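You operate a simulated robot arm through the tools that you are given. There is no shell and no other tool. Be economical: measure what you need, move in short steps, check, and stop when the job is done.

You run a simulated robot arm. Do the job below in one go: nothing can be reset, and whatever is moved stays where it is left.

TASK
Sleeve the yellow- and blue-banded small rolls and plug their tops, each in its own colour.
Fine: both rolls stay on their pegs; sleeves down to the discs, the plugs of this bench pushed home.

It is judged by the outcome, as a careful person would: the job done as asked, and still so three seconds after it is handed in. It fails if anything else is knocked over, pushed out of place, dropped, spilled or broken.

THE ROBOT
A 7-joint arm with a two-finger parallel gripper, fixed in place. Base frame: the origin is at the foot of the arm, x ahead of it, y to its left, z up; the work surface is at about z = 0.82. Units: m, degrees, N and s.
With the tool pointing down near the work surface it reaches from about 0.24 to 0.68 m from the base axis. Its first joint turns from -66.0 to 66.0 degrees. Payload 2.4 kg.
The tool frame sits at the grasp point between the pads (the TCP): z along the fingers, y along the line on which they close. The tips reach 0.03 m beyond it. Largest opening 0.094 m; finger width 0.028, thickness 0.01; the body of the gripper, 0.05 by 0.096 m, starts 0.055 m behind the TCP.
Orientation is told as [roll, pitch, yaw] about the base's x, y, z axes, in that order, counted from this pose: with the fingers straight down and closing along the base's y, the tool's x points along the base's -x, its y along +y and its z along -z.

THE INTERFACE
- The arm moves only by the tool step_arm. Its argument "increments" is a list of rows, each an object of numbers (a shift or turn left out is 0, a gripper value left out holds the last): "dx", "dy", "dz": the shift along the tool's x, y, z in mm; "wx", "wy", "wz": the turn, a rotation vector about the tool's x, y, z in degrees; "hand": the finger opening in mm, from 0 to 94. In form: [{"dx": .., "dy": .., "dz": .., "wx": .., "wy": .., "wz": .., "hand": ..}, ...]. A call has 1 to 10 rows; each row shifts and turns the commanded pose from where the row before left it, along the tool's axes as they then stand. A row lasts 0.2 s, in which the tool goes at most 0.05 m and 8.6 degrees; a call with a longer step from one row to the next is refused whole, and so is a gripper value outside its range. Where a pose cannot be reached the arm comes as near as it can. A force on the tool above 40 N (or 10 N above the force at the start of the call, whichever is more), or a blocked arm, ends the call early, and 0.2 s more pass. The fingers move at their own pace (about 0.153 m/s each) and stop on an object; they squeeze with about 42 N. The grip force told is the motor's: it shows also when the fingers shut on nothing. Time passes only in rows, and 0.2 s behind the last, so rows that do not move let the fingers close. The reply holds the time, the measured pose of the TCP, the force on the tool along the base axes, the opening and the grip force, in the units named above and with some noise, and new pictures: "views" is both (left out), scene, wrist or none.
- Cameras (640 x 400 px; columns grow to the right, rows downward): "scene" is fixed at [0.0514, 0.4901, 1.4435]; the picture's right is [-0.56, -0.83, 0.00], its down [-0.48, 0.33, -0.81] and it looks along [0.67, -0.46, -0.59] (base axes); focal length 229 px, centre (320, 200). "wrist" rides on the gripper at [0.076, 0.014, -0.103] in the tool frame; the picture's right is [-0.18, 0.98, 0.00], its down [-0.75, -0.14, -0.64] and it looks along [-0.63, -0.12, 0.77] (tool axes); focal length 243 px, centre (320, 200). There is no depth. A picture from a camera that has moved, and an enlarged one, comes with that camera's place and axes in the base frame and with its lens.
- close_up(camera, box): a new picture of the part [left, top, right, bottom] of that camera's present view, enlarged. It takes no simulated time.
- job_done(): hands the job in; it is judged then, once.

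Work in short steps. Places have to be worked out from the pictures, the camera data and where the tool is seen: move nearer, look again, correct. Check each grasp and each placing, and mend what went wrong. You have 120 turns and 170 pictures in all, those below and enlarged ones among them. Open the gripper and draw the arm clear of the work before you hand the job in, unless the task says otherwise; then end with one line.

The tools are called after "Call:" as name(argument=value, ...) on one line, values as JSON. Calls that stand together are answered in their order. step_arm: Moves the arm, as the interface text tells. Its arguments: {"type":"object","properties":{"increments":{"type":"array"},"views":{"type":"string","enum":["both","scene","wrist","none"]}},"required":["increments"]} The other tools are called the same way: close_up (camera, box) takes an enlarged picture of a part of a camera's view; job_done () hands the job in.

At the start:

```text
time_s: 0.0
position: [0.3395, 0.035, 1.3278]
ee_rot: [0.0, -0.1, 0.1]
ft_force: [0.0, -0.4, 0.6]
gripper_width: 0.0936
grasp_force: 0.1
```

scene: 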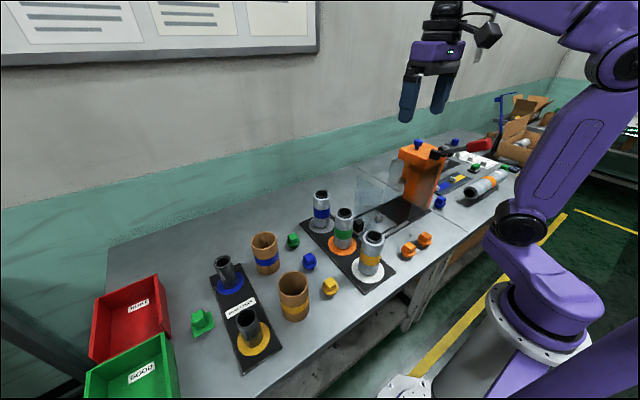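
wrist: 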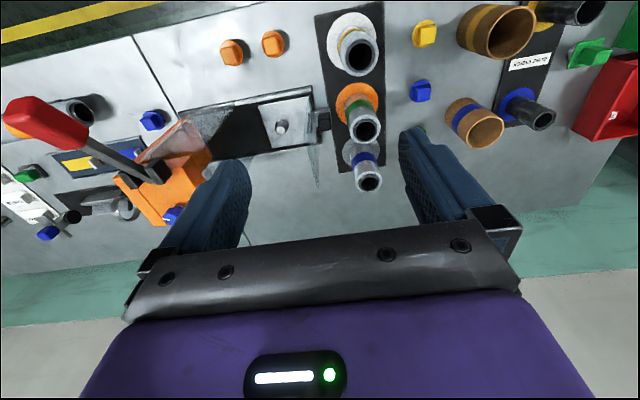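

The scene shows three banded rolls, two brown sleeves, a plate with two dark pegs and several plugs. I'll enlarge the key areas before doing anything.

Call:
close_up(camera="scene", box=[180, 180, 340, 380])

Call:
close_up(camera="scene", box=[290, 170, 450, 300])

Call:
close_up(camera="wrist", box=[300, 0, 640, 200])

Call:
close_up(camera="scene", box=[380, 80, 560, 220])

```text
2.00 times, centred on (260, 280) of scene
camera zoom: at [0.0514, 0.4901, 1.4435], right [-0.56, -0.83, 0.0], down [-0.48, 0.33, -0.81], along [0.67, -0.46, -0.59], focal length 458 px, centre (440, 40)
```

zoom: 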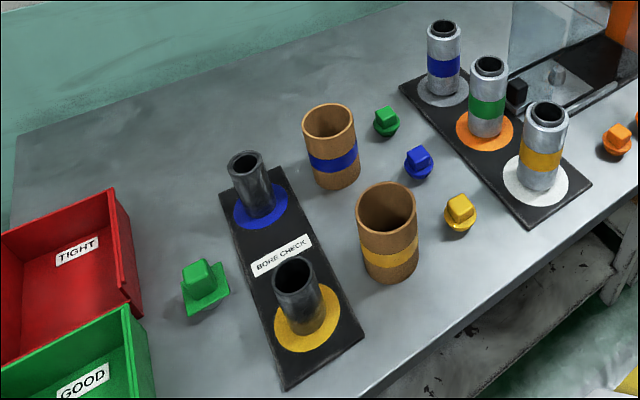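

```text
3.08 times, centred on (370, 235) of scene
camera zoom: at [0.0514, 0.4901, 1.4435], right [-0.56, -0.83, 0.0], down [-0.48, 0.33, -0.81], along [0.67, -0.46, -0.59], focal length 704 px, centre (166, 92)
```

zoom: 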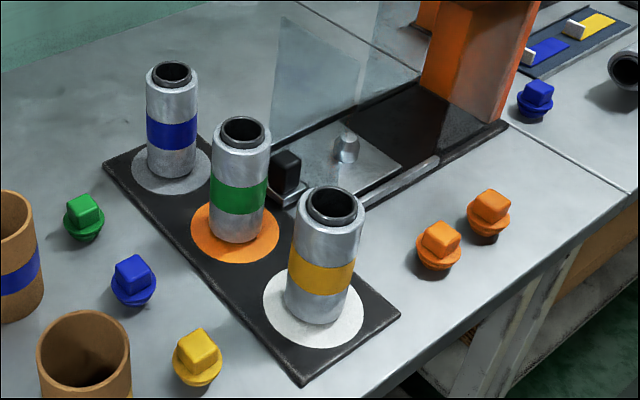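

```text
1.88 times, centred on (470, 100) of wrist
camera zoom: at [0.2633, 0.0496, 1.4295], right [0.18, 0.98, 0.0], down [0.75, -0.14, 0.64], along [0.63, -0.12, -0.77], focal length 457 px, centre (38, 388)
```

zoom: 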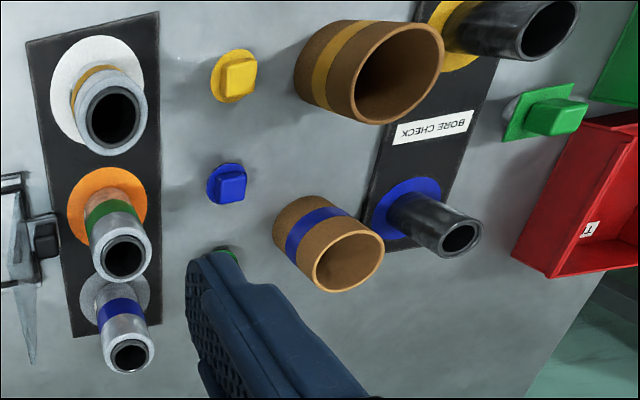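

```text
2.86 times, centred on (470, 150) of scene
camera zoom: at [0.0514, 0.4901, 1.4435], right [-0.56, -0.83, 0.0], down [-0.48, 0.33, -0.81], along [0.67, -0.46, -0.59], focal length 654 px, centre (-109, 343)
```

zoom: 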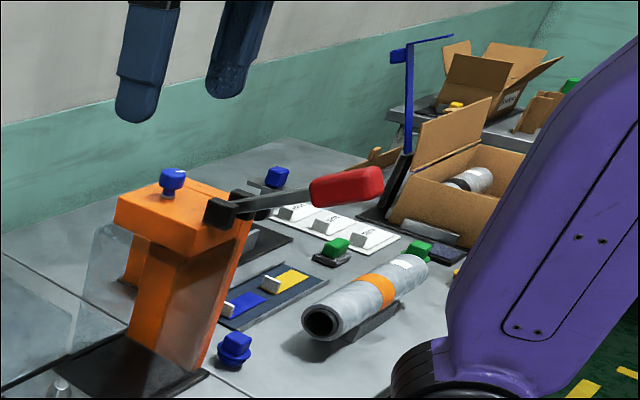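

I read it as follows: each brown sleeve goes over the silver roll with the same band, then that colour's round plug from this side of the bench goes in. I estimate the yellow sleeve at (0.36, 0.36), the blue sleeve at (0.54, 0.36), the yellow roll at (0.35, 0.10) and the blue roll at (0.60, 0.10). I'll go above the yellow sleeve to measure it.

Call:
step_arm(increments=[{"dx": -2.5, "dy": 40.5, "dz": 25}, {"dx": -2.5, "dy": 40.5, "dz": 25}, {"dx": -2.5, "dy": 40.5, "dz": 25}, {"dx": -2.5, "dy": 40.5, "dz": 25}, {"dx": -2.5, "dy": 40.5, "dz": 25}, {"dx": -2.5, "dy": 40.5, "dz": 25}, {"dx": -2.5, "dy": 40.5, "dz": 25}, {"dx": -2.5, "dy": 40.5, "dz": 25}])

```text
time_s: 1.8
position: [0.3597, 0.3583, 1.1279]
ee_rot: [0.0, 0.0, 0.0]
ft_force: [-0.1, 0.4, -0.8]
gripper_width: 0.094
grasp_force: 0.1
camera wrist: at [0.2828, 0.372, 1.2297], right [0.18, 0.98, 0.0], down [0.75, -0.14, 0.64], along [0.63, -0.12, -0.77], focal length 243 px, centre (320, 200)
```

scene: 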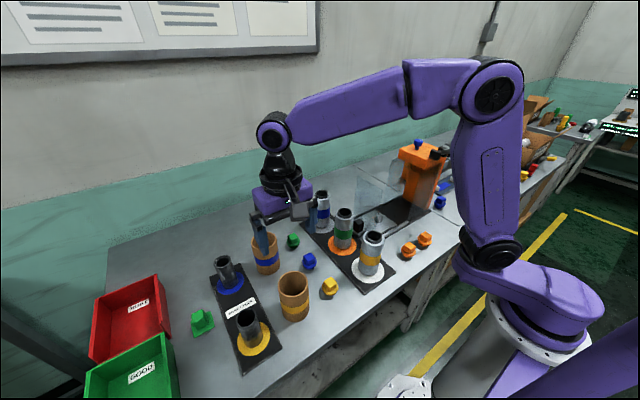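
wrist: 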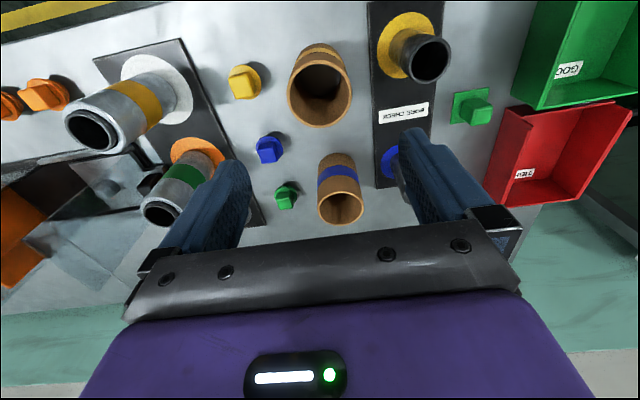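

I'll enlarge the wrist view of the sleeves and plugs for accurate pixel coordinates.

Call:
close_up(camera="wrist", box=[220, 20, 400, 230])

Call:
close_up(camera="wrist", box=[40, 20, 320, 240])

```text
1.90 times, centred on (310, 125) of wrist
camera zoom: at [0.2828, 0.372, 1.2297], right [0.18, 0.98, 0.0], down [0.75, -0.14, 0.64], along [0.63, -0.12, -0.77], focal length 462 px, centre (339, 343)
```

zoom: 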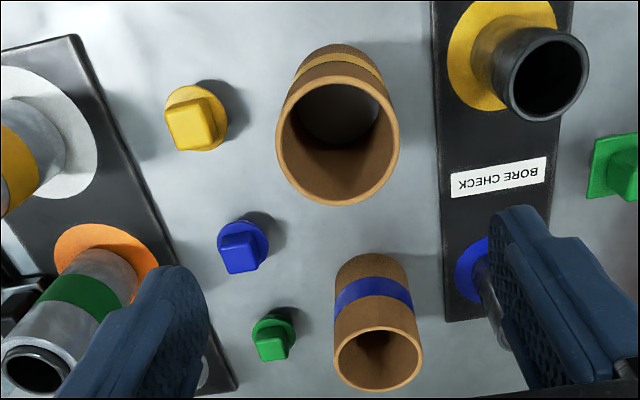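

```text
1.82 times, centred on (180, 130) of wrist
camera zoom: at [0.2828, 0.372, 1.2297], right [0.18, 0.98, 0.0], down [0.75, -0.14, 0.64], along [0.63, -0.12, -0.77], focal length 441 px, centre (574, 327)
```

zoom: 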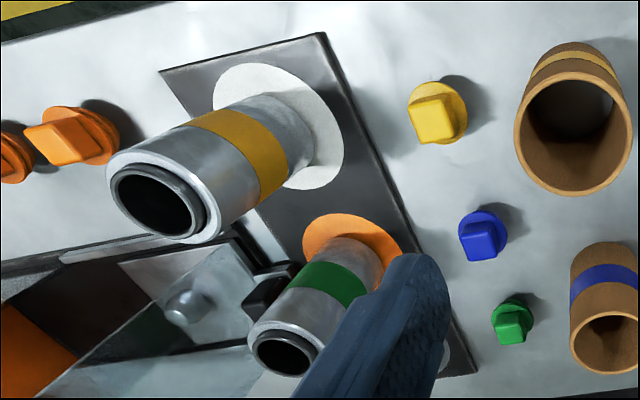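

The yellow sleeve's top centre comes out at about (0.366, 0.357) with its rim near z = 0.95 and a diameter of about 68 mm. I'll lower to just above the rim and check the alignment.

Call:
step_arm(increments=[{"dx": -3, "dy": 0, "dz": 36}, {"dx": -3, "dy": 0, "dz": 36}, {"dx": -1, "dy": 0, "dz": 36}])

```text
time_s: 2.6
position: [0.3653, 0.3594, 1.0176]
ee_rot: [-0.1, 0.0, 0.1]
ft_force: [-0.5, 0.5, 0.6]
gripper_width: 0.0937
grasp_force: 0.0
camera wrist: at [0.2887, 0.3729, 1.1201], right [0.18, 0.98, 0.0], down [0.75, -0.14, 0.64], along [0.63, -0.12, -0.77], focal length 243 px, centre (320, 200)
```

scene: 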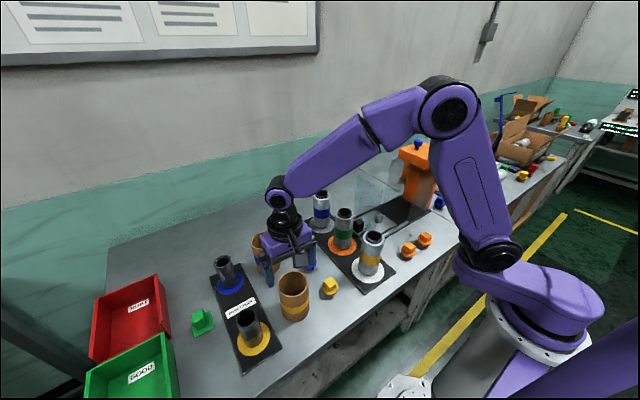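
wrist: 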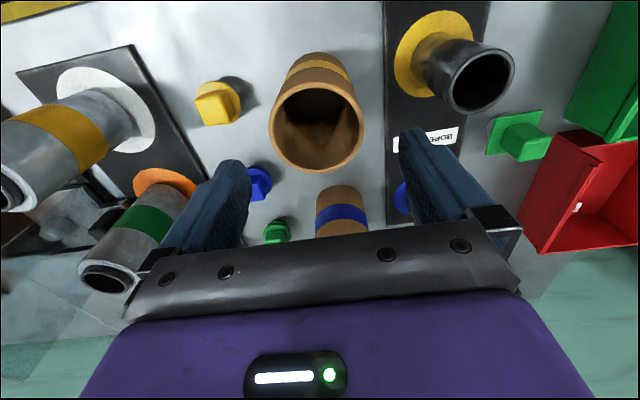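

Using both views, I put the yellow sleeve rim at z ≈ 0.932, centre (0.368, 0.355), outer diameter about 76 mm. I'll shift to that, go down partway and look.

Call:
step_arm(increments=[{"dx": -3, "dy": -4, "dz": 10}, {"dz": 30}], views="both")

```text
time_s: 3.2
position: [0.3686, 0.3529, 0.9792]
ee_rot: [0.0, 0.1, 0.1]
ft_force: [0.6, -0.5, 0.7]
gripper_width: 0.0941
grasp_force: 0.0
camera wrist: at [0.2923, 0.369, 1.0815], right [0.18, 0.98, 0.0], down [0.75, -0.14, 0.64], along [0.63, -0.12, -0.77], focal length 243 px, centre (320, 200)
```

scene: 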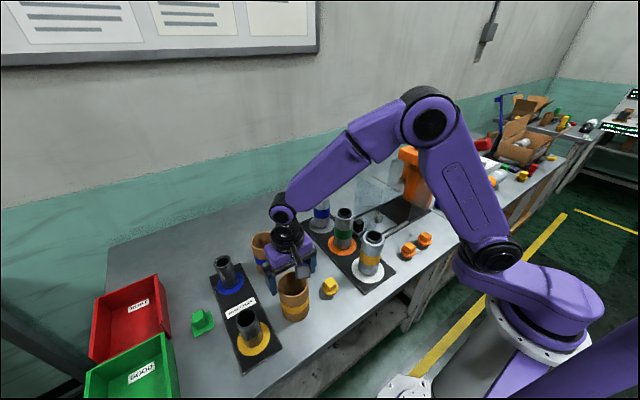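
wrist: 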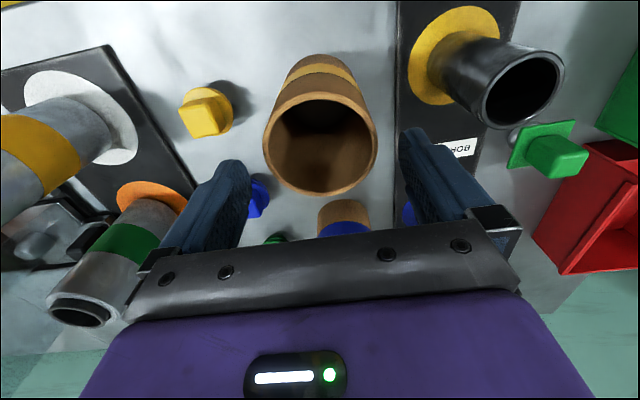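

The rim is confirmed at z ≈ 0.931, y ≈ 0.355. I'll descend the rest of the way and close on it.

Call:
step_arm(increments=[{"dx": 1, "dy": 2, "dz": 17}, {"dz": 17}, {"dz": 17}, {"hand": 94}], views="wrist")

```text
time_s: 4.2
position: [0.369, 0.3574, 0.9274]
ee_rot: [0.0, 0.0, 0.2]
ft_force: [0.2, -0.5, 0.2]
gripper_width: 0.0941
grasp_force: 0.0
camera wrist: at [0.292, 0.3712, 1.0291], right [0.18, 0.98, 0.0], down [0.75, -0.14, 0.64], along [0.63, -0.12, -0.77], focal length 243 px, centre (320, 200)
```

wrist: 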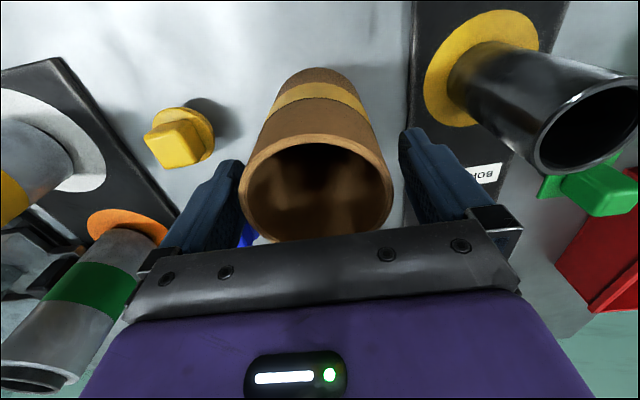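

The sleeve sits between the fingers, so I'll make a small x correction and close.

Call:
step_arm(increments=[{"dx": 3, "dy": -2}, {"hand": 60}, {"hand": 60}, {"hand": 60}], views="wrist")

```text
time_s: 5.2
position: [0.3658, 0.3543, 0.928]
ee_rot: [0.1, 0.0, 0.1]
ft_force: [-0.1, 1.3, -0.4]
gripper_width: 0.0765
grasp_force: 41.4
camera wrist: at [0.289, 0.369, 1.0297], right [0.18, 0.98, 0.0], down [0.75, -0.14, 0.64], along [0.63, -0.12, -0.77], focal length 243 px, centre (320, 200)
```

wrist: 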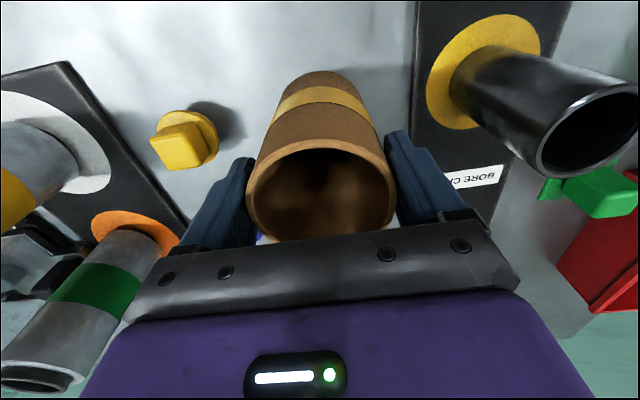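

Gripped at 76.5 mm. I'll lift straight up and then view the yellow roll.

Call:
step_arm(increments=[{"dz": -10}, {"dz": -30}, {"dz": -40}, {"dz": -40}, {"dz": -40}, {"dz": -40}, {"dy": -40}, {"dy": -40}, {"dy": -20}])

```text
time_s: 7.2
position: [0.3671, 0.2561, 1.1289]
ee_rot: [0.0, -0.1, 0.1]
ft_force: [0.1, 0.8, 0.3]
gripper_width: 0.0766
grasp_force: 42.0
camera wrist: at [0.2896, 0.2694, 1.2303], right [0.18, 0.98, 0.0], down [0.75, -0.14, 0.64], along [0.63, -0.12, -0.77], focal length 243 px, centre (320, 200)
```

scene: 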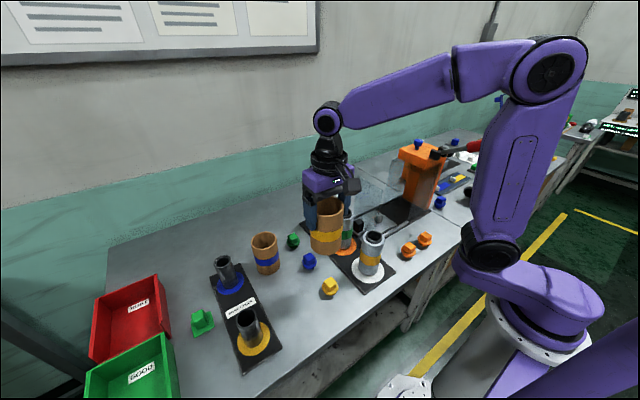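
wrist: 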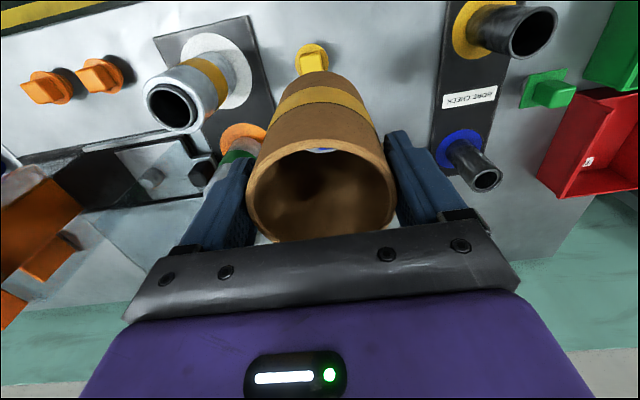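

I'll enlarge the yellow roll to measure its top centre.

Call:
close_up(camera="wrist", box=[130, 20, 270, 150])

Call:
close_up(camera="scene", box=[330, 210, 410, 300])

```text
3.08 times, centred on (200, 85) of wrist
camera zoom: at [0.2896, 0.2694, 1.2303], right [0.18, 0.98, 0.0], down [0.75, -0.14, 0.64], along [0.63, -0.12, -0.77], focal length 746 px, centre (689, 554)
```

zoom: 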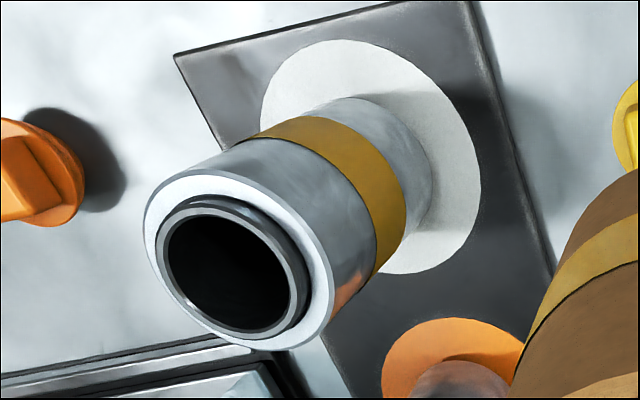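

```text
4.44 times, centred on (370, 255) of scene
camera zoom: at [0.0514, 0.4901, 1.4435], right [-0.56, -0.83, 0.0], down [-0.48, 0.33, -0.81], along [0.67, -0.46, -0.59], focal length 1017 px, centre (98, -44)
```

zoom: 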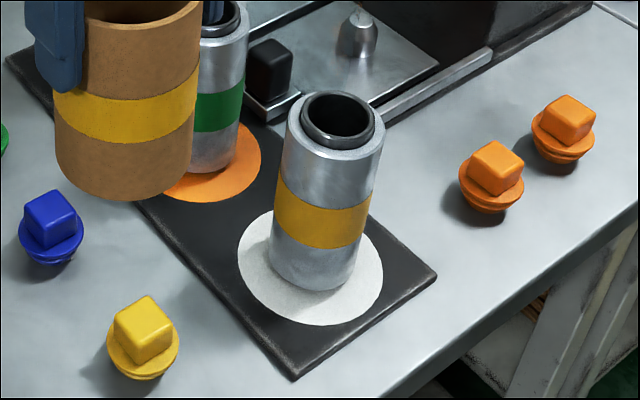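

The disc centre is about (0.347, 0.102) and the roll top z ≈ 0.98. The sleeve bottom is at about 1.02, so I can carry it over the roll at this height.

Call:
step_arm(increments=[{"dx": 5, "dy": -40}, {"dx": 5, "dy": -40}, {"dx": 5, "dy": -40}, {"dx": 5, "dy": -34}, {}])

Call:
close_up(camera="wrist", box=[230, 60, 410, 250])

Call:
close_up(camera="scene", box=[320, 180, 420, 290])

```text
time_s: 8.4
position: [0.3455, 0.1023, 1.1261]
ee_rot: [-0.1, 0.0, 0.2]
ft_force: [-0.1, 0.5, -1.5]
gripper_width: 0.0766
grasp_force: 42.4
camera wrist: at [0.2697, 0.1169, 1.2283], right [0.18, 0.98, 0.0], down [0.75, -0.14, 0.64], along [0.63, -0.12, -0.77], focal length 243 px, centre (320, 200)
```

scene: 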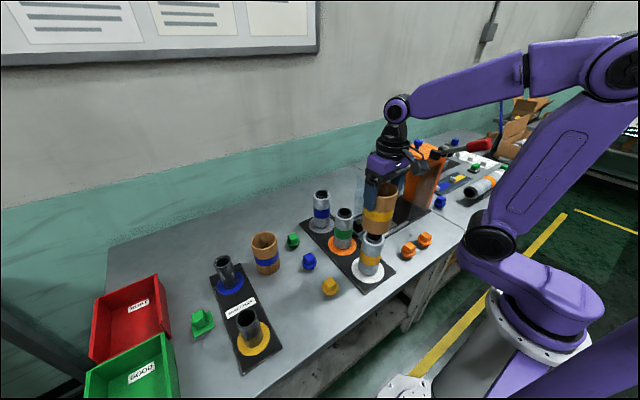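
wrist: 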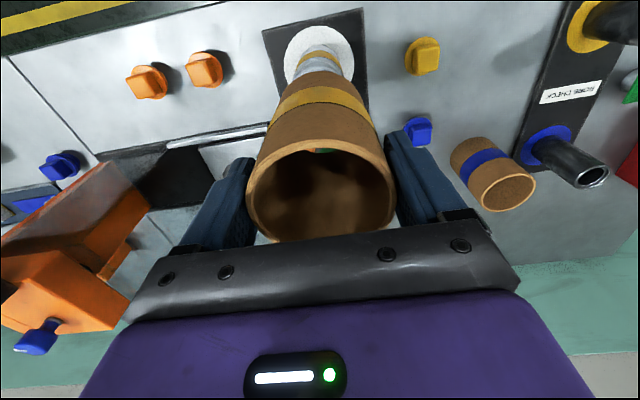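

```text
2.11 times, centred on (320, 155) of wrist
camera zoom: at [0.2697, 0.1169, 1.2283], right [0.18, 0.98, 0.0], down [0.75, -0.14, 0.64], along [0.63, -0.12, -0.77], focal length 511 px, centre (320, 295)
```

zoom: 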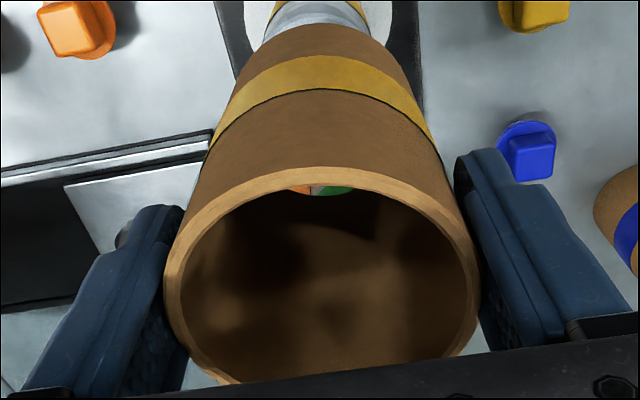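

```text
3.64 times, centred on (370, 235) of scene
camera zoom: at [0.0514, 0.4901, 1.4435], right [-0.56, -0.83, 0.0], down [-0.48, 0.33, -0.81], along [0.67, -0.46, -0.59], focal length 832 px, centre (138, 73)
```

zoom: 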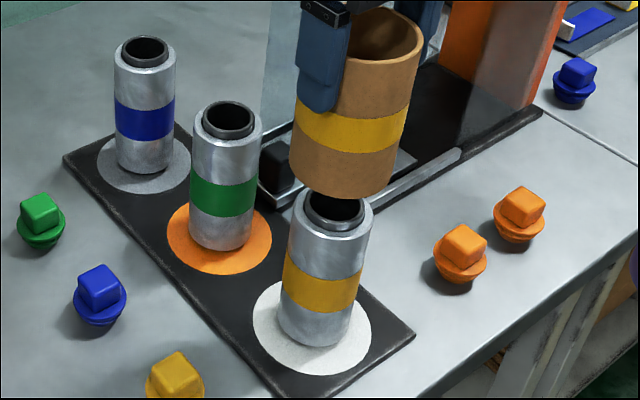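

The sleeve is nearly over the roll. I'll lower it to just above the core top and compare again.

Call:
step_arm(increments=[{"dz": 10}, {"dz": 10}, {}], views="none")

Call:
close_up(camera="scene", box=[340, 190, 410, 290])

Call:
close_up(camera="wrist", box=[240, 10, 400, 110])

```text
time_s: 9.2
position: [0.3452, 0.1008, 1.1074]
ee_rot: [0.0, 0.0, 0.1]
ft_force: [0.6, 0.1, -0.4]
gripper_width: 0.0764
grasp_force: 41.9
```

```text
4.00 times, centred on (375, 240) of scene
camera zoom: at [0.0514, 0.4901, 1.4435], right [-0.56, -0.83, 0.0], down [-0.48, 0.33, -0.81], along [0.67, -0.46, -0.59], focal length 915 px, centre (100, 40)
```

zoom: 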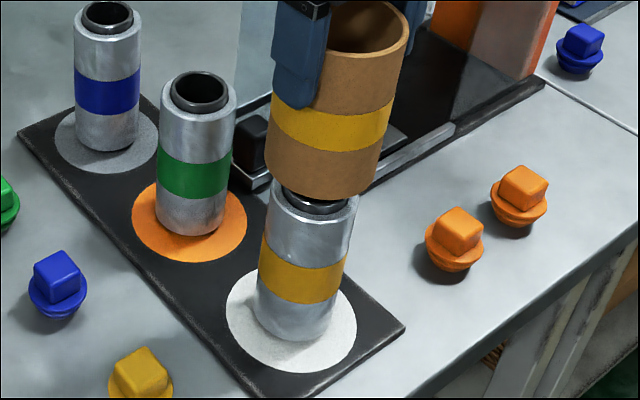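

```text
4.00 times, centred on (320, 60) of wrist
camera zoom: at [0.269, 0.1162, 1.209], right [0.18, 0.98, 0.0], down [0.75, -0.14, 0.64], along [0.63, -0.12, -0.77], focal length 970 px, centre (320, 760)
```

zoom: 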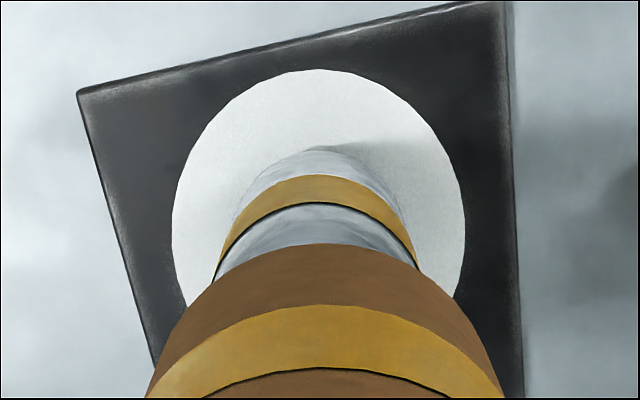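

Measured against the roll, the sleeve is about 1.5 mm too far in +y and 1 mm in +x, with roughly 3.5 mm of clearance all round. I'll correct that and lower it over the core.

Call:
step_arm(increments=[{"dx": 1, "dy": -1.5}, {"dz": 10}, {"dz": 10}, {"dz": 10}, {"dz": 10}, {"dz": 10}, {}], views="none")

Call:
close_up(camera="scene", box=[340, 190, 410, 290])

Call:
close_up(camera="wrist", box=[200, 10, 440, 260])

```text
time_s: 10.8
position: [0.3446, 0.1003, 1.0591]
ee_rot: [-0.1, -0.1, 0.1]
ft_force: [-0.1, -0.4, -0.1]
gripper_width: 0.0767
grasp_force: 42.2
```

```text
4.00 times, centred on (375, 240) of scene
camera zoom: at [0.0514, 0.4901, 1.4435], right [-0.56, -0.83, 0.0], down [-0.48, 0.33, -0.81], along [0.67, -0.46, -0.59], focal length 915 px, centre (100, 40)
```

zoom: 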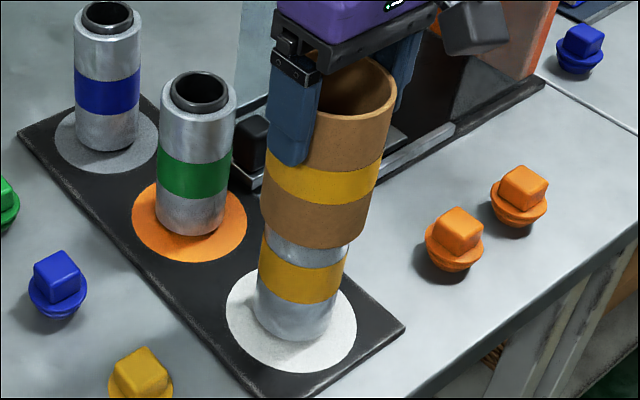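

```text
1.60 times, centred on (320, 135) of wrist
camera zoom: at [0.2685, 0.1143, 1.1606], right [0.18, 0.98, 0.0], down [0.75, -0.14, 0.64], along [0.63, -0.12, -0.77], focal length 388 px, centre (320, 304)
```

zoom: 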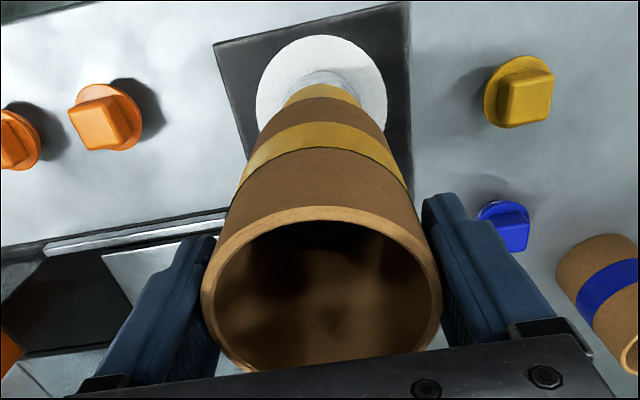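

It's going over the roll with no contact force. I'll keep lowering.

Call:
step_arm(increments=[{"dz": 15}, {"dz": 15}, {"dz": 15}, {"dz": 15}, {"dz": 15}, {"dz": 12}, {"dz": 8}, {"dz": 8}, {}], views="both")

Call:
close_up(camera="scene", box=[340, 190, 410, 290])

```text
time_s: 12.8
position: [0.3452, 0.0983, 0.9559]
ee_rot: [0.0, 0.0, 0.1]
ft_force: [0.6, 0.3, -0.3]
gripper_width: 0.0765
grasp_force: 42.1
camera wrist: at [0.2684, 0.1133, 1.0574], right [0.18, 0.98, 0.0], down [0.75, -0.14, 0.64], along [0.63, -0.12, -0.77], focal length 243 px, centre (320, 200)
```

scene: 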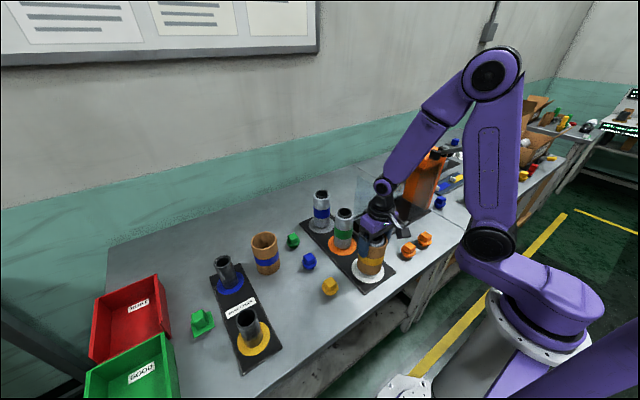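
wrist: 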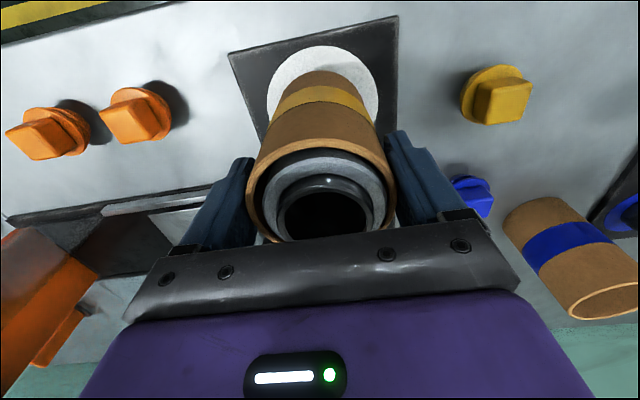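

```text
4.00 times, centred on (375, 240) of scene
camera zoom: at [0.0514, 0.4901, 1.4435], right [-0.56, -0.83, 0.0], down [-0.48, 0.33, -0.81], along [0.67, -0.46, -0.59], focal length 915 px, centre (100, 40)
```

zoom: 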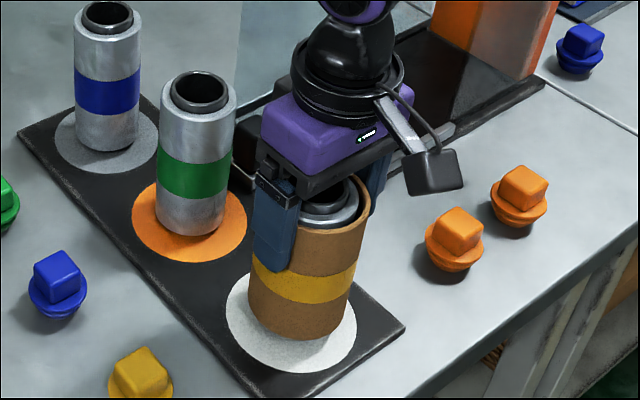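

The sleeve is centred on the roll with roughly 15–18 mm still to go. I'll lower it gently and watch the force.

Call:
step_arm(increments=[{"dz": 5}, {"dz": 4}, {"dz": 3}, {"dz": 2}, {"dz": 2}, {"dz": 1}, {"dz": 1}, {}], views="none")

Call:
close_up(camera="scene", box=[340, 200, 410, 300])

Call:
close_up(camera="wrist", box=[220, 20, 420, 250])

```text
time_s: 14.6
position: [0.3461, 0.1006, 0.9377]
ee_rot: [0.0, -0.1, 0.1]
ft_force: [-0.6, -0.4, 0.0]
gripper_width: 0.0763
grasp_force: 42.4
```

```text
4.00 times, centred on (375, 250) of scene
camera zoom: at [0.0514, 0.4901, 1.4435], right [-0.56, -0.83, 0.0], down [-0.48, 0.33, -0.81], along [0.67, -0.46, -0.59], focal length 915 px, centre (100, 0)
```

zoom: 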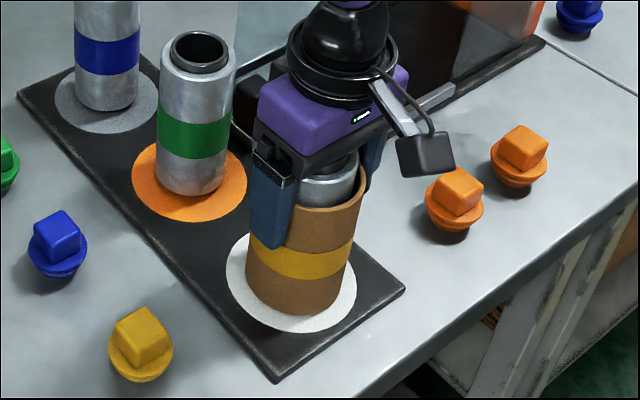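

```text
1.74 times, centred on (320, 135) of wrist
camera zoom: at [0.2681, 0.1141, 1.0397], right [0.18, 0.98, 0.0], down [0.75, -0.14, 0.64], along [0.63, -0.12, -0.77], focal length 422 px, centre (320, 313)
```

zoom: 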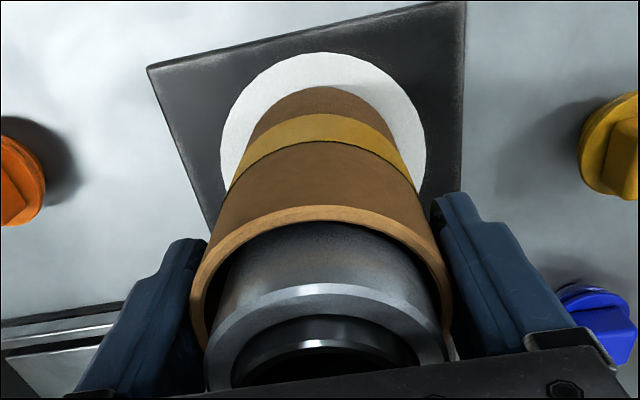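

No contact yet, so I'll go down in 1 mm steps.

Call:
step_arm(increments=[{"dz": 1}, {"dz": 1}, {"dz": 1}, {"dz": 1}, {"dz": 1}, {}], views="none")

```text
time_s: 15.8
position: [0.3457, 0.0996, 0.9355]
ee_rot: [0.1, -0.3, 0.0]
ft_force: [-3.2, 0.1, 8.2]
gripper_width: 0.0762
grasp_force: 41.8
stopped in row 6: the force on the tool passed its limit (the readings are from after the stop); the commanded pose is now the measured one
```

There was contact at z = 0.9355, which matches the disc height. I'll check it in close-up before releasing.

Call:
close_up(camera="scene", box=[350, 225, 400, 290])

Call:
step_arm(increments=[{"hand": 82}, {"hand": 94}, {}], views="none")

Call:
close_up(camera="scene", box=[350, 225, 400, 290])

```text
6.15 times, centred on (375, 258) of scene
camera zoom: at [0.0512, 0.4901, 1.4436], right [-0.56, -0.83, 0.0], down [-0.48, 0.33, -0.81], along [0.67, -0.46, -0.59], focal length 1408 px, centre (-18, -154)
```

zoom: 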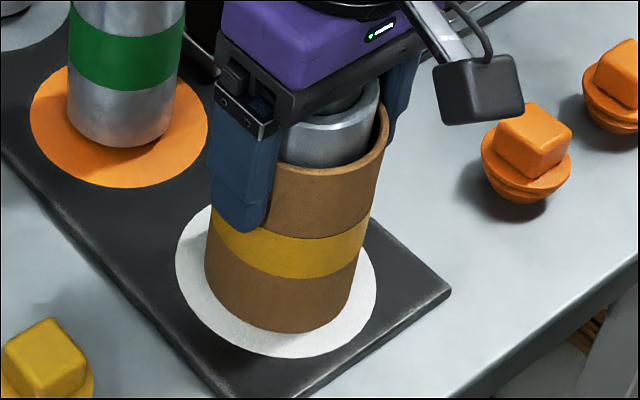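

```text
time_s: 16.6
position: [0.3457, 0.0992, 0.9338]
ee_rot: [0.1, -0.3, 0.0]
ft_force: [0.8, -0.8, -0.7]
gripper_width: 0.094
grasp_force: 0.1
```

```text
6.15 times, centred on (375, 258) of scene
camera zoom: at [0.0514, 0.4901, 1.4435], right [-0.56, -0.83, 0.0], down [-0.48, 0.33, -0.81], along [0.67, -0.46, -0.59], focal length 1408 px, centre (-18, -154)
```

zoom: 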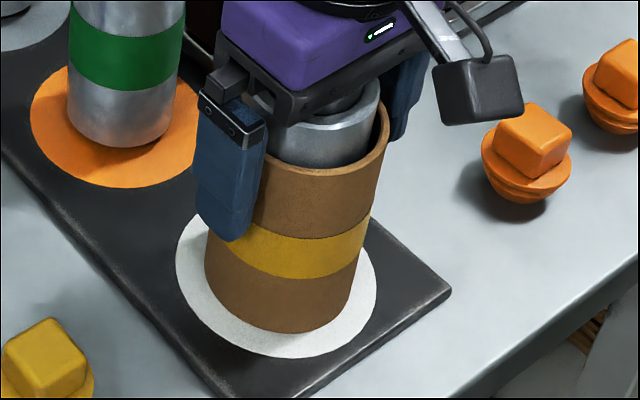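

The yellow sleeve is down on its disc and released. I'll lift straight up and move on to the blue sleeve.

Call:
step_arm(increments=[{"dz": -20}, {"dz": -40}, {"dz": -45}, {"dz": -45}, {"dz": -20, "dx": -10, "dy": 10}, {"dx": -28, "dy": 37}, {"dx": -28, "dy": 37}, {"dx": -28, "dy": 37}, {"dx": -28, "dy": 37}, {"dx": -28, "dy": 37}], views="none")

Call:
step_arm(increments=[{"dx": -28, "dy": 37}, {"dx": -20, "dy": 28}, {}])

```text
time_s: 18.9
position: [0.4951, 0.2929, 1.1069]
ee_rot: [0.2, -0.4, 0.0]
ft_force: [-0.8, 0.3, 0.7]
gripper_width: 0.0943
grasp_force: 0.2
```

```text
time_s: 19.6
position: [0.5432, 0.3582, 1.1068]
ee_rot: [0.0, -0.2, 0.0]
ft_force: [0.3, -0.6, 0.1]
gripper_width: 0.094
grasp_force: 0.0
camera wrist: at [0.4664, 0.3731, 1.2085], right [0.18, 0.98, 0.0], down [0.75, -0.14, 0.64], along [0.63, -0.12, -0.76], focal length 243 px, centre (320, 200)
```

scene: 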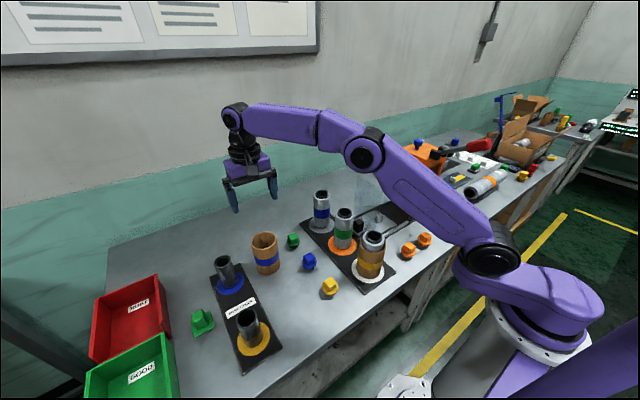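
wrist: 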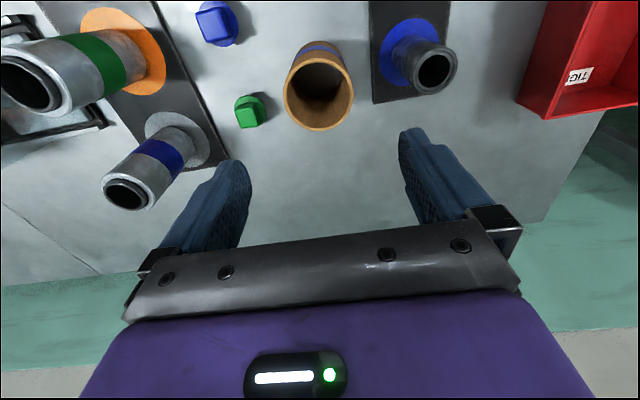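

The blue sleeve is right beneath the tool, at about (0.545, 0.358). I'll enlarge the blue roll from here to measure it, then start the descent.

Call:
close_up(camera="wrist", box=[80, 80, 260, 230])

Call:
close_up(camera="scene", box=[280, 170, 380, 260])

Call:
step_arm(increments=[{"dz": 40}, {"dz": 40}, {"dz": 40}, {}], views="wrist")

```text
2.67 times, centred on (170, 155) of wrist
camera zoom: at [0.4664, 0.3731, 1.2085], right [0.18, 0.98, 0.0], down [0.75, -0.14, 0.64], along [0.63, -0.12, -0.76], focal length 647 px, centre (720, 320)
```

zoom: 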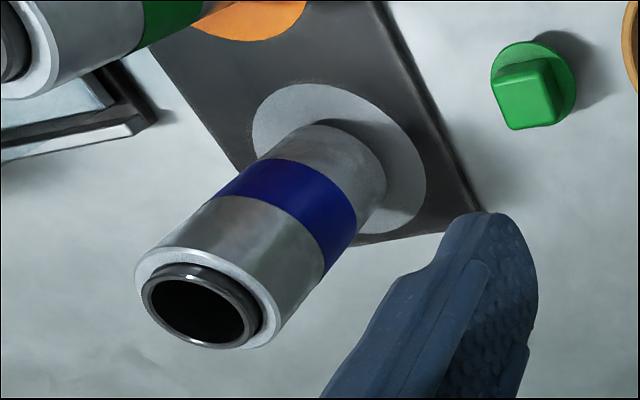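

```text
4.44 times, centred on (330, 215) of scene
camera zoom: at [0.0514, 0.4902, 1.4435], right [-0.56, -0.83, 0.0], down [-0.48, 0.33, -0.81], along [0.67, -0.46, -0.59], focal length 1017 px, centre (276, 133)
```

zoom: 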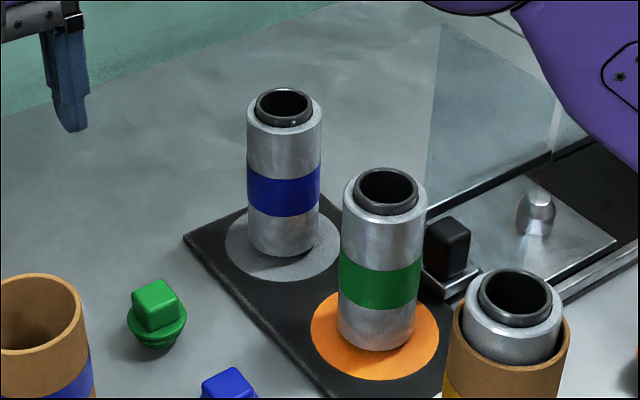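

```text
time_s: 20.6
position: [0.5464, 0.358, 0.9842]
ee_rot: [0.1, -0.3, 0.0]
ft_force: [1.8, 0.4, -0.3]
gripper_width: 0.0937
grasp_force: 0.0
camera wrist: at [0.4689, 0.3724, 1.086], right [0.18, 0.98, 0.0], down [0.75, -0.14, 0.65], along [0.64, -0.12, -0.76], focal length 243 px, centre (320, 200)
```

wrist: 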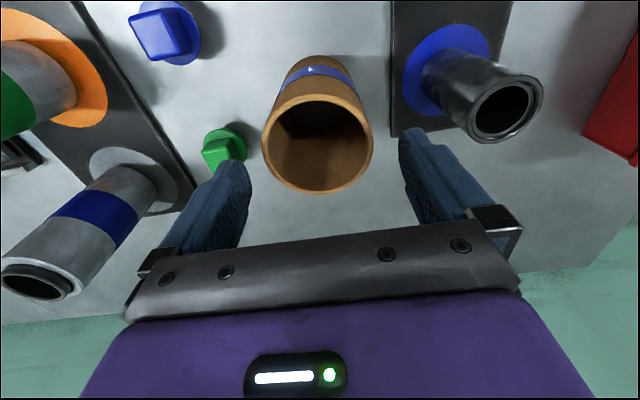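

The blue sleeve's rim centre is at (0.546, 0.356), and the blue roll is at about (0.61, 0.099). I'll descend and grip the sleeve.

Call:
step_arm(increments=[{"dy": -2, "dz": 18}, {"dz": 18}, {"dz": 18}, {}, {"hand": 60}, {"hand": 60}, {"hand": 60}], views="wrist")

```text
time_s: 22.2
position: [0.5444, 0.3555, 0.9314]
ee_rot: [0.1, -0.3, 0.0]
ft_force: [-0.4, -0.1, -0.4]
gripper_width: 0.0768
grasp_force: 41.9
camera wrist: at [0.4675, 0.3701, 1.0328], right [0.18, 0.98, 0.0], down [0.75, -0.14, 0.65], along [0.63, -0.12, -0.76], focal length 243 px, centre (320, 200)
```

wrist: 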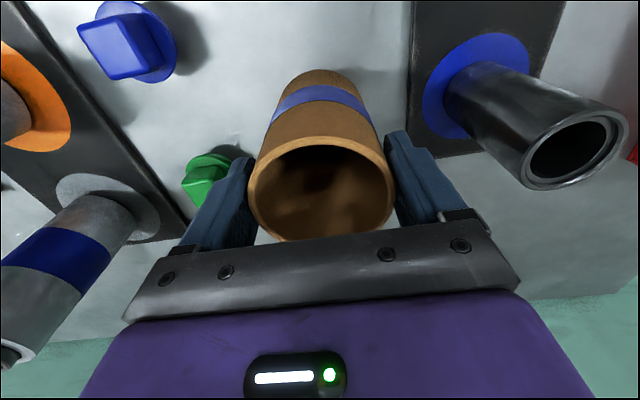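

Gripped. I'll lift and carry the sleeve to above the blue roll.

Call:
step_arm(increments=[{"dz": -10}, {"dz": -30}, {"dz": -40}, {"dz": -40}, {"dz": -40}, {"dz": -36}, {"dx": -10, "dy": -40}, {"dx": -10, "dy": -40}, {"dx": -10, "dy": -40}, {"dx": -10, "dy": -40}], views="none")

Call:
step_arm(increments=[{"dx": -10, "dy": -40}, {"dx": -10, "dy": -40}, {"dx": -4, "dy": -18}, {}])

Call:
close_up(camera="scene", box=[280, 150, 370, 250])

Call:
close_up(camera="wrist", box=[240, 10, 400, 110])

```text
time_s: 24.4
position: [0.583, 0.1964, 1.127]
ee_rot: [0.2, -0.4, 0.1]
ft_force: [-1.0, 0.9, -0.7]
gripper_width: 0.0764
grasp_force: 41.6
```

```text
time_s: 25.4
position: [0.6087, 0.0986, 1.1281]
ee_rot: [0.0, -0.3, 0.0]
ft_force: [-0.1, 1.5, -0.9]
gripper_width: 0.0768
grasp_force: 42.4
camera wrist: at [0.5307, 0.1119, 1.2293], right [0.18, 0.98, 0.0], down [0.75, -0.14, 0.65], along [0.63, -0.12, -0.76], focal length 243 px, centre (320, 200)
```

scene: 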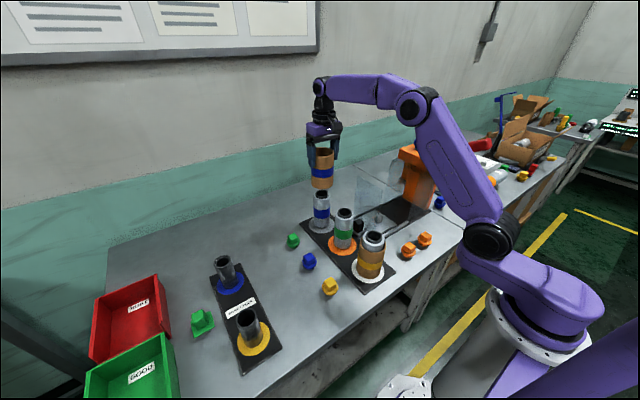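
wrist: 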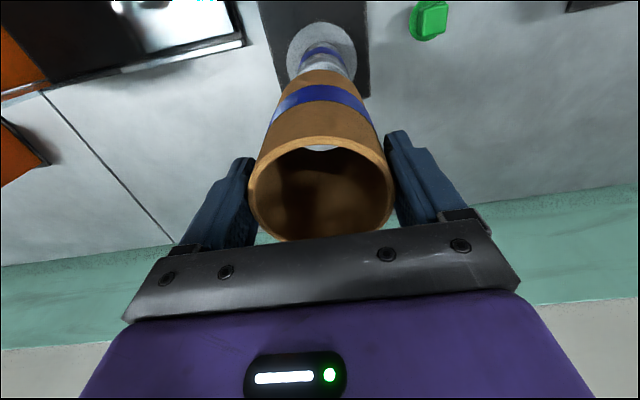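

```text
4.00 times, centred on (325, 200) of scene
camera zoom: at [0.0514, 0.4901, 1.4435], right [-0.57, -0.82, 0.0], down [-0.48, 0.33, -0.81], along [0.67, -0.46, -0.59], focal length 915 px, centre (300, 200)
```

zoom: 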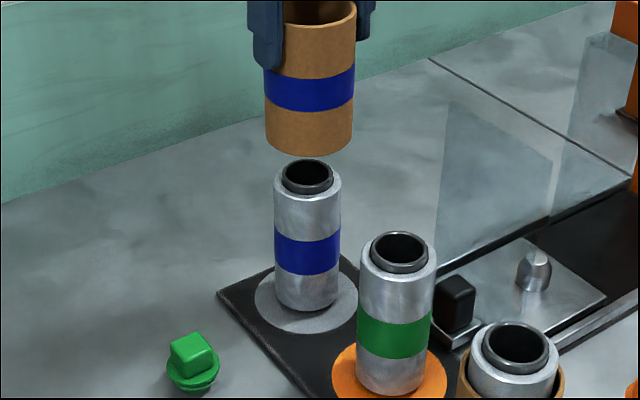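

```text
4.00 times, centred on (320, 60) of wrist
camera zoom: at [0.5307, 0.1119, 1.2293], right [0.18, 0.98, 0.0], down [0.75, -0.14, 0.65], along [0.63, -0.12, -0.76], focal length 970 px, centre (320, 760)
```

zoom: 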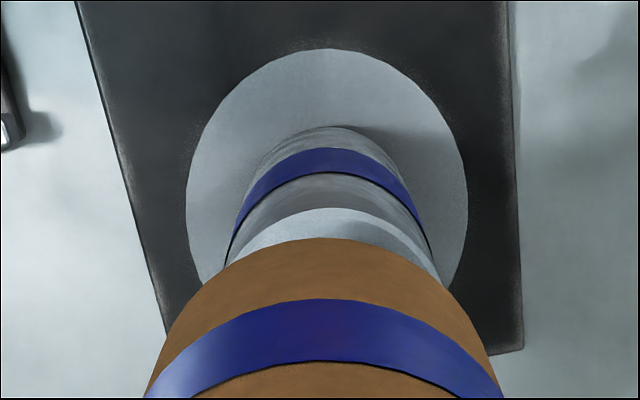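

The wrist view puts the sleeve about 3–4 mm too far in +x and 2.5 mm too far in −y. I'll correct that, lower 20 mm and measure again.

Call:
step_arm(increments=[{"dx": 3, "dy": 2.5}, {"dz": 10}, {"dz": 10}, {}], views="none")

Call:
close_up(camera="scene", box=[295, 170, 345, 250])

Call:
close_up(camera="wrist", box=[240, 10, 400, 110])

```text
time_s: 26.4
position: [0.6047, 0.1004, 1.1083]
ee_rot: [0.1, -0.3, 0.0]
ft_force: [-0.3, 0.1, -1.1]
gripper_width: 0.0766
grasp_force: 42.1
```

```text
5.00 times, centred on (320, 210) of scene
camera zoom: at [0.0514, 0.4901, 1.4435], right [-0.56, -0.83, 0.0], down [-0.48, 0.33, -0.81], along [0.67, -0.46, -0.59], focal length 1144 px, centre (320, 150)
```

zoom: 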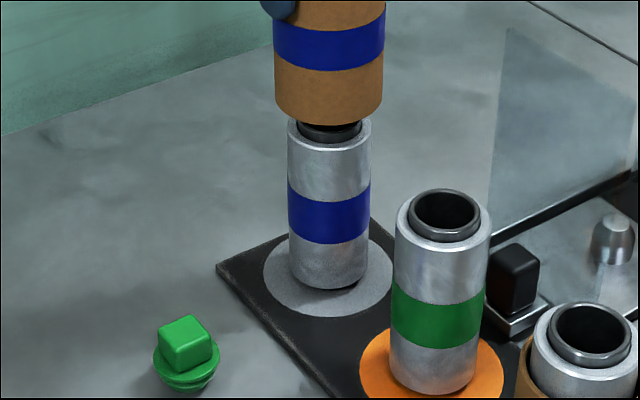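

```text
4.00 times, centred on (320, 60) of wrist
camera zoom: at [0.5274, 0.1163, 1.2088], right [0.18, 0.98, 0.0], down [0.75, -0.14, 0.65], along [0.63, -0.12, -0.76], focal length 970 px, centre (320, 760)
```

zoom: 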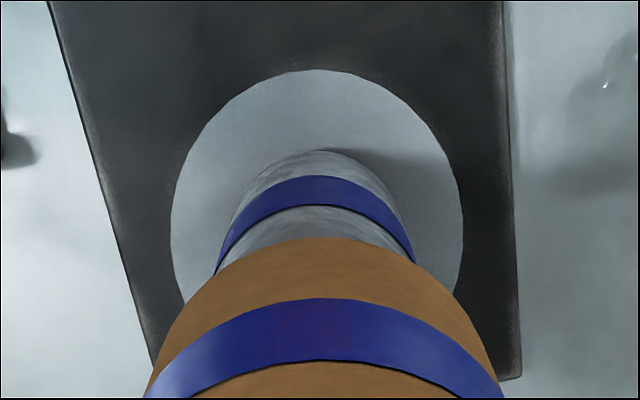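

It's nearly aligned, with perhaps a 1 mm lateral offset left, well inside the clearance. I'll trim that and lower over the core while watching the force.

Call:
step_arm(increments=[{"dy": -1.2}, {"dz": 10}, {"dz": 10}, {"dz": 10}, {"dz": 10}, {"dz": 10}, {}], views="none")

Call:
close_up(camera="scene", box=[295, 170, 345, 250])

Call:
close_up(camera="wrist", box=[200, 10, 440, 260])

```text
time_s: 28.1
position: [0.6048, 0.1009, 1.0583]
ee_rot: [0.1, -0.3, 0.0]
ft_force: [-0.2, -1.0, -0.2]
gripper_width: 0.0765
grasp_force: 41.8
```

```text
5.00 times, centred on (320, 210) of scene
camera zoom: at [0.0514, 0.4901, 1.4435], right [-0.56, -0.83, 0.0], down [-0.48, 0.33, -0.81], along [0.67, -0.46, -0.59], focal length 1144 px, centre (320, 150)
```

zoom: 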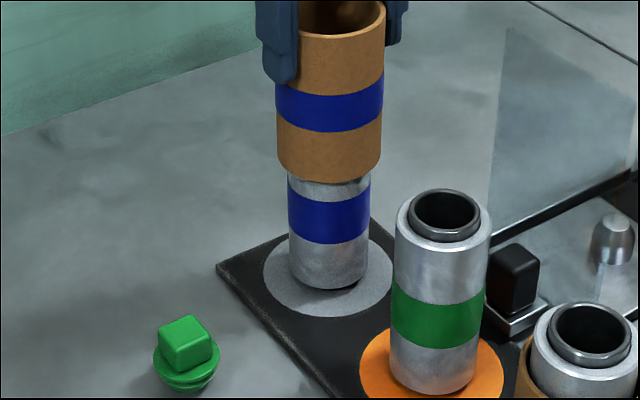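

```text
1.60 times, centred on (320, 135) of wrist
camera zoom: at [0.5275, 0.1156, 1.159], right [0.18, 0.98, 0.0], down [0.75, -0.14, 0.65], along [0.63, -0.12, -0.76], focal length 388 px, centre (320, 304)
```

zoom: 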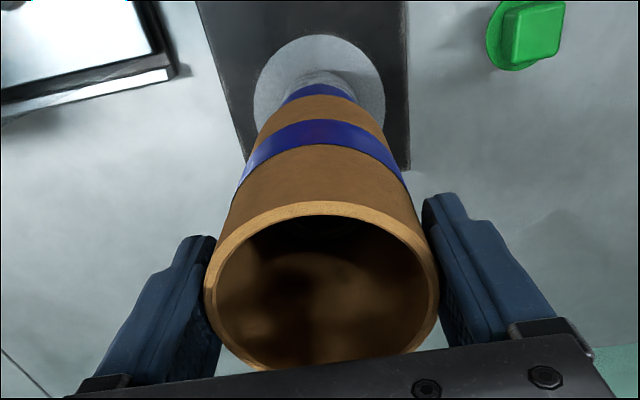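

It's on the roll with no force. I'll carry on down, slowing towards the disc.

Call:
step_arm(increments=[{"dz": 15}, {"dz": 15}, {"dz": 15}, {"dz": 15}, {"dz": 15}, {"dz": 12}, {"dz": 8}, {"dz": 8}, {}], views="wrist")

Call:
step_arm(increments=[{"dz": 4}, {"dz": 2}, {"dz": 2}, {"dz": 1}, {"dz": 1}, {"dz": 1}, {"dz": 1}, {"dz": 1}, {"dz": 1}], views="none")

```text
time_s: 30.1
position: [0.6032, 0.1019, 0.9538]
ee_rot: [0.1, -0.3, 0.1]
ft_force: [0.9, 0.4, -0.7]
gripper_width: 0.0766
grasp_force: 42.1
camera wrist: at [0.5265, 0.116, 1.0563], right [0.18, 0.98, 0.0], down [0.75, -0.14, 0.65], along [0.63, -0.12, -0.76], focal length 243 px, centre (320, 200)
```

wrist: 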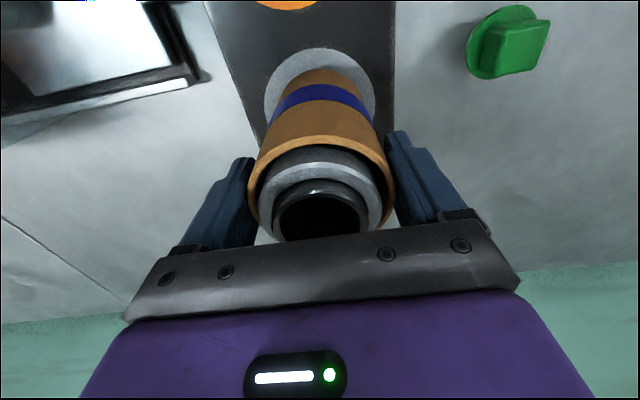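

```text
time_s: 32.0
position: [0.6046, 0.1009, 0.9406]
ee_rot: [0.2, -0.3, -0.1]
ft_force: [0.4, 0.3, -1.6]
gripper_width: 0.0766
grasp_force: 42.1
```

I'm close to the expected contact height of about 0.939, so I'll keep going in 1 mm steps.

Call:
step_arm(increments=[{"dz": 1}, {"dz": 1}, {"dz": 1}, {"dz": 1}, {"dz": 1}, {"dz": 1}], views="none")

Call:
close_up(camera="scene", box=[295, 180, 345, 250])

```text
time_s: 33.5
position: [0.6076, 0.1004, 0.9376]
ee_rot: [0.2, -0.8, 0.1]
ft_force: [-7.3, -0.6, 35.5]
gripper_width: 0.0761
grasp_force: 41.3
```

```text
5.71 times, centred on (320, 215) of scene
camera zoom: at [0.0504, 0.49, 1.4436], right [-0.56, -0.83, 0.0], down [-0.48, 0.33, -0.81], along [0.67, -0.46, -0.59], focal length 1308 px, centre (320, 114)
```

zoom: 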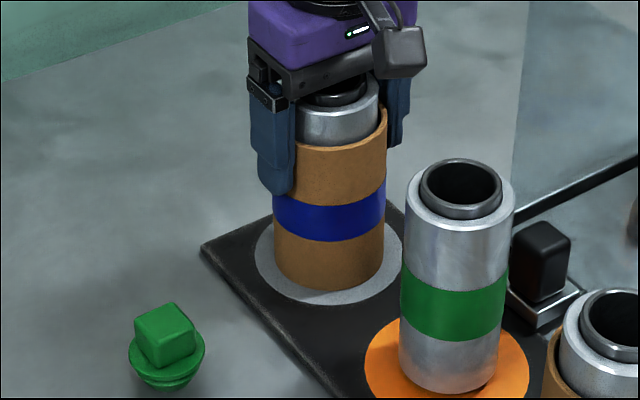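

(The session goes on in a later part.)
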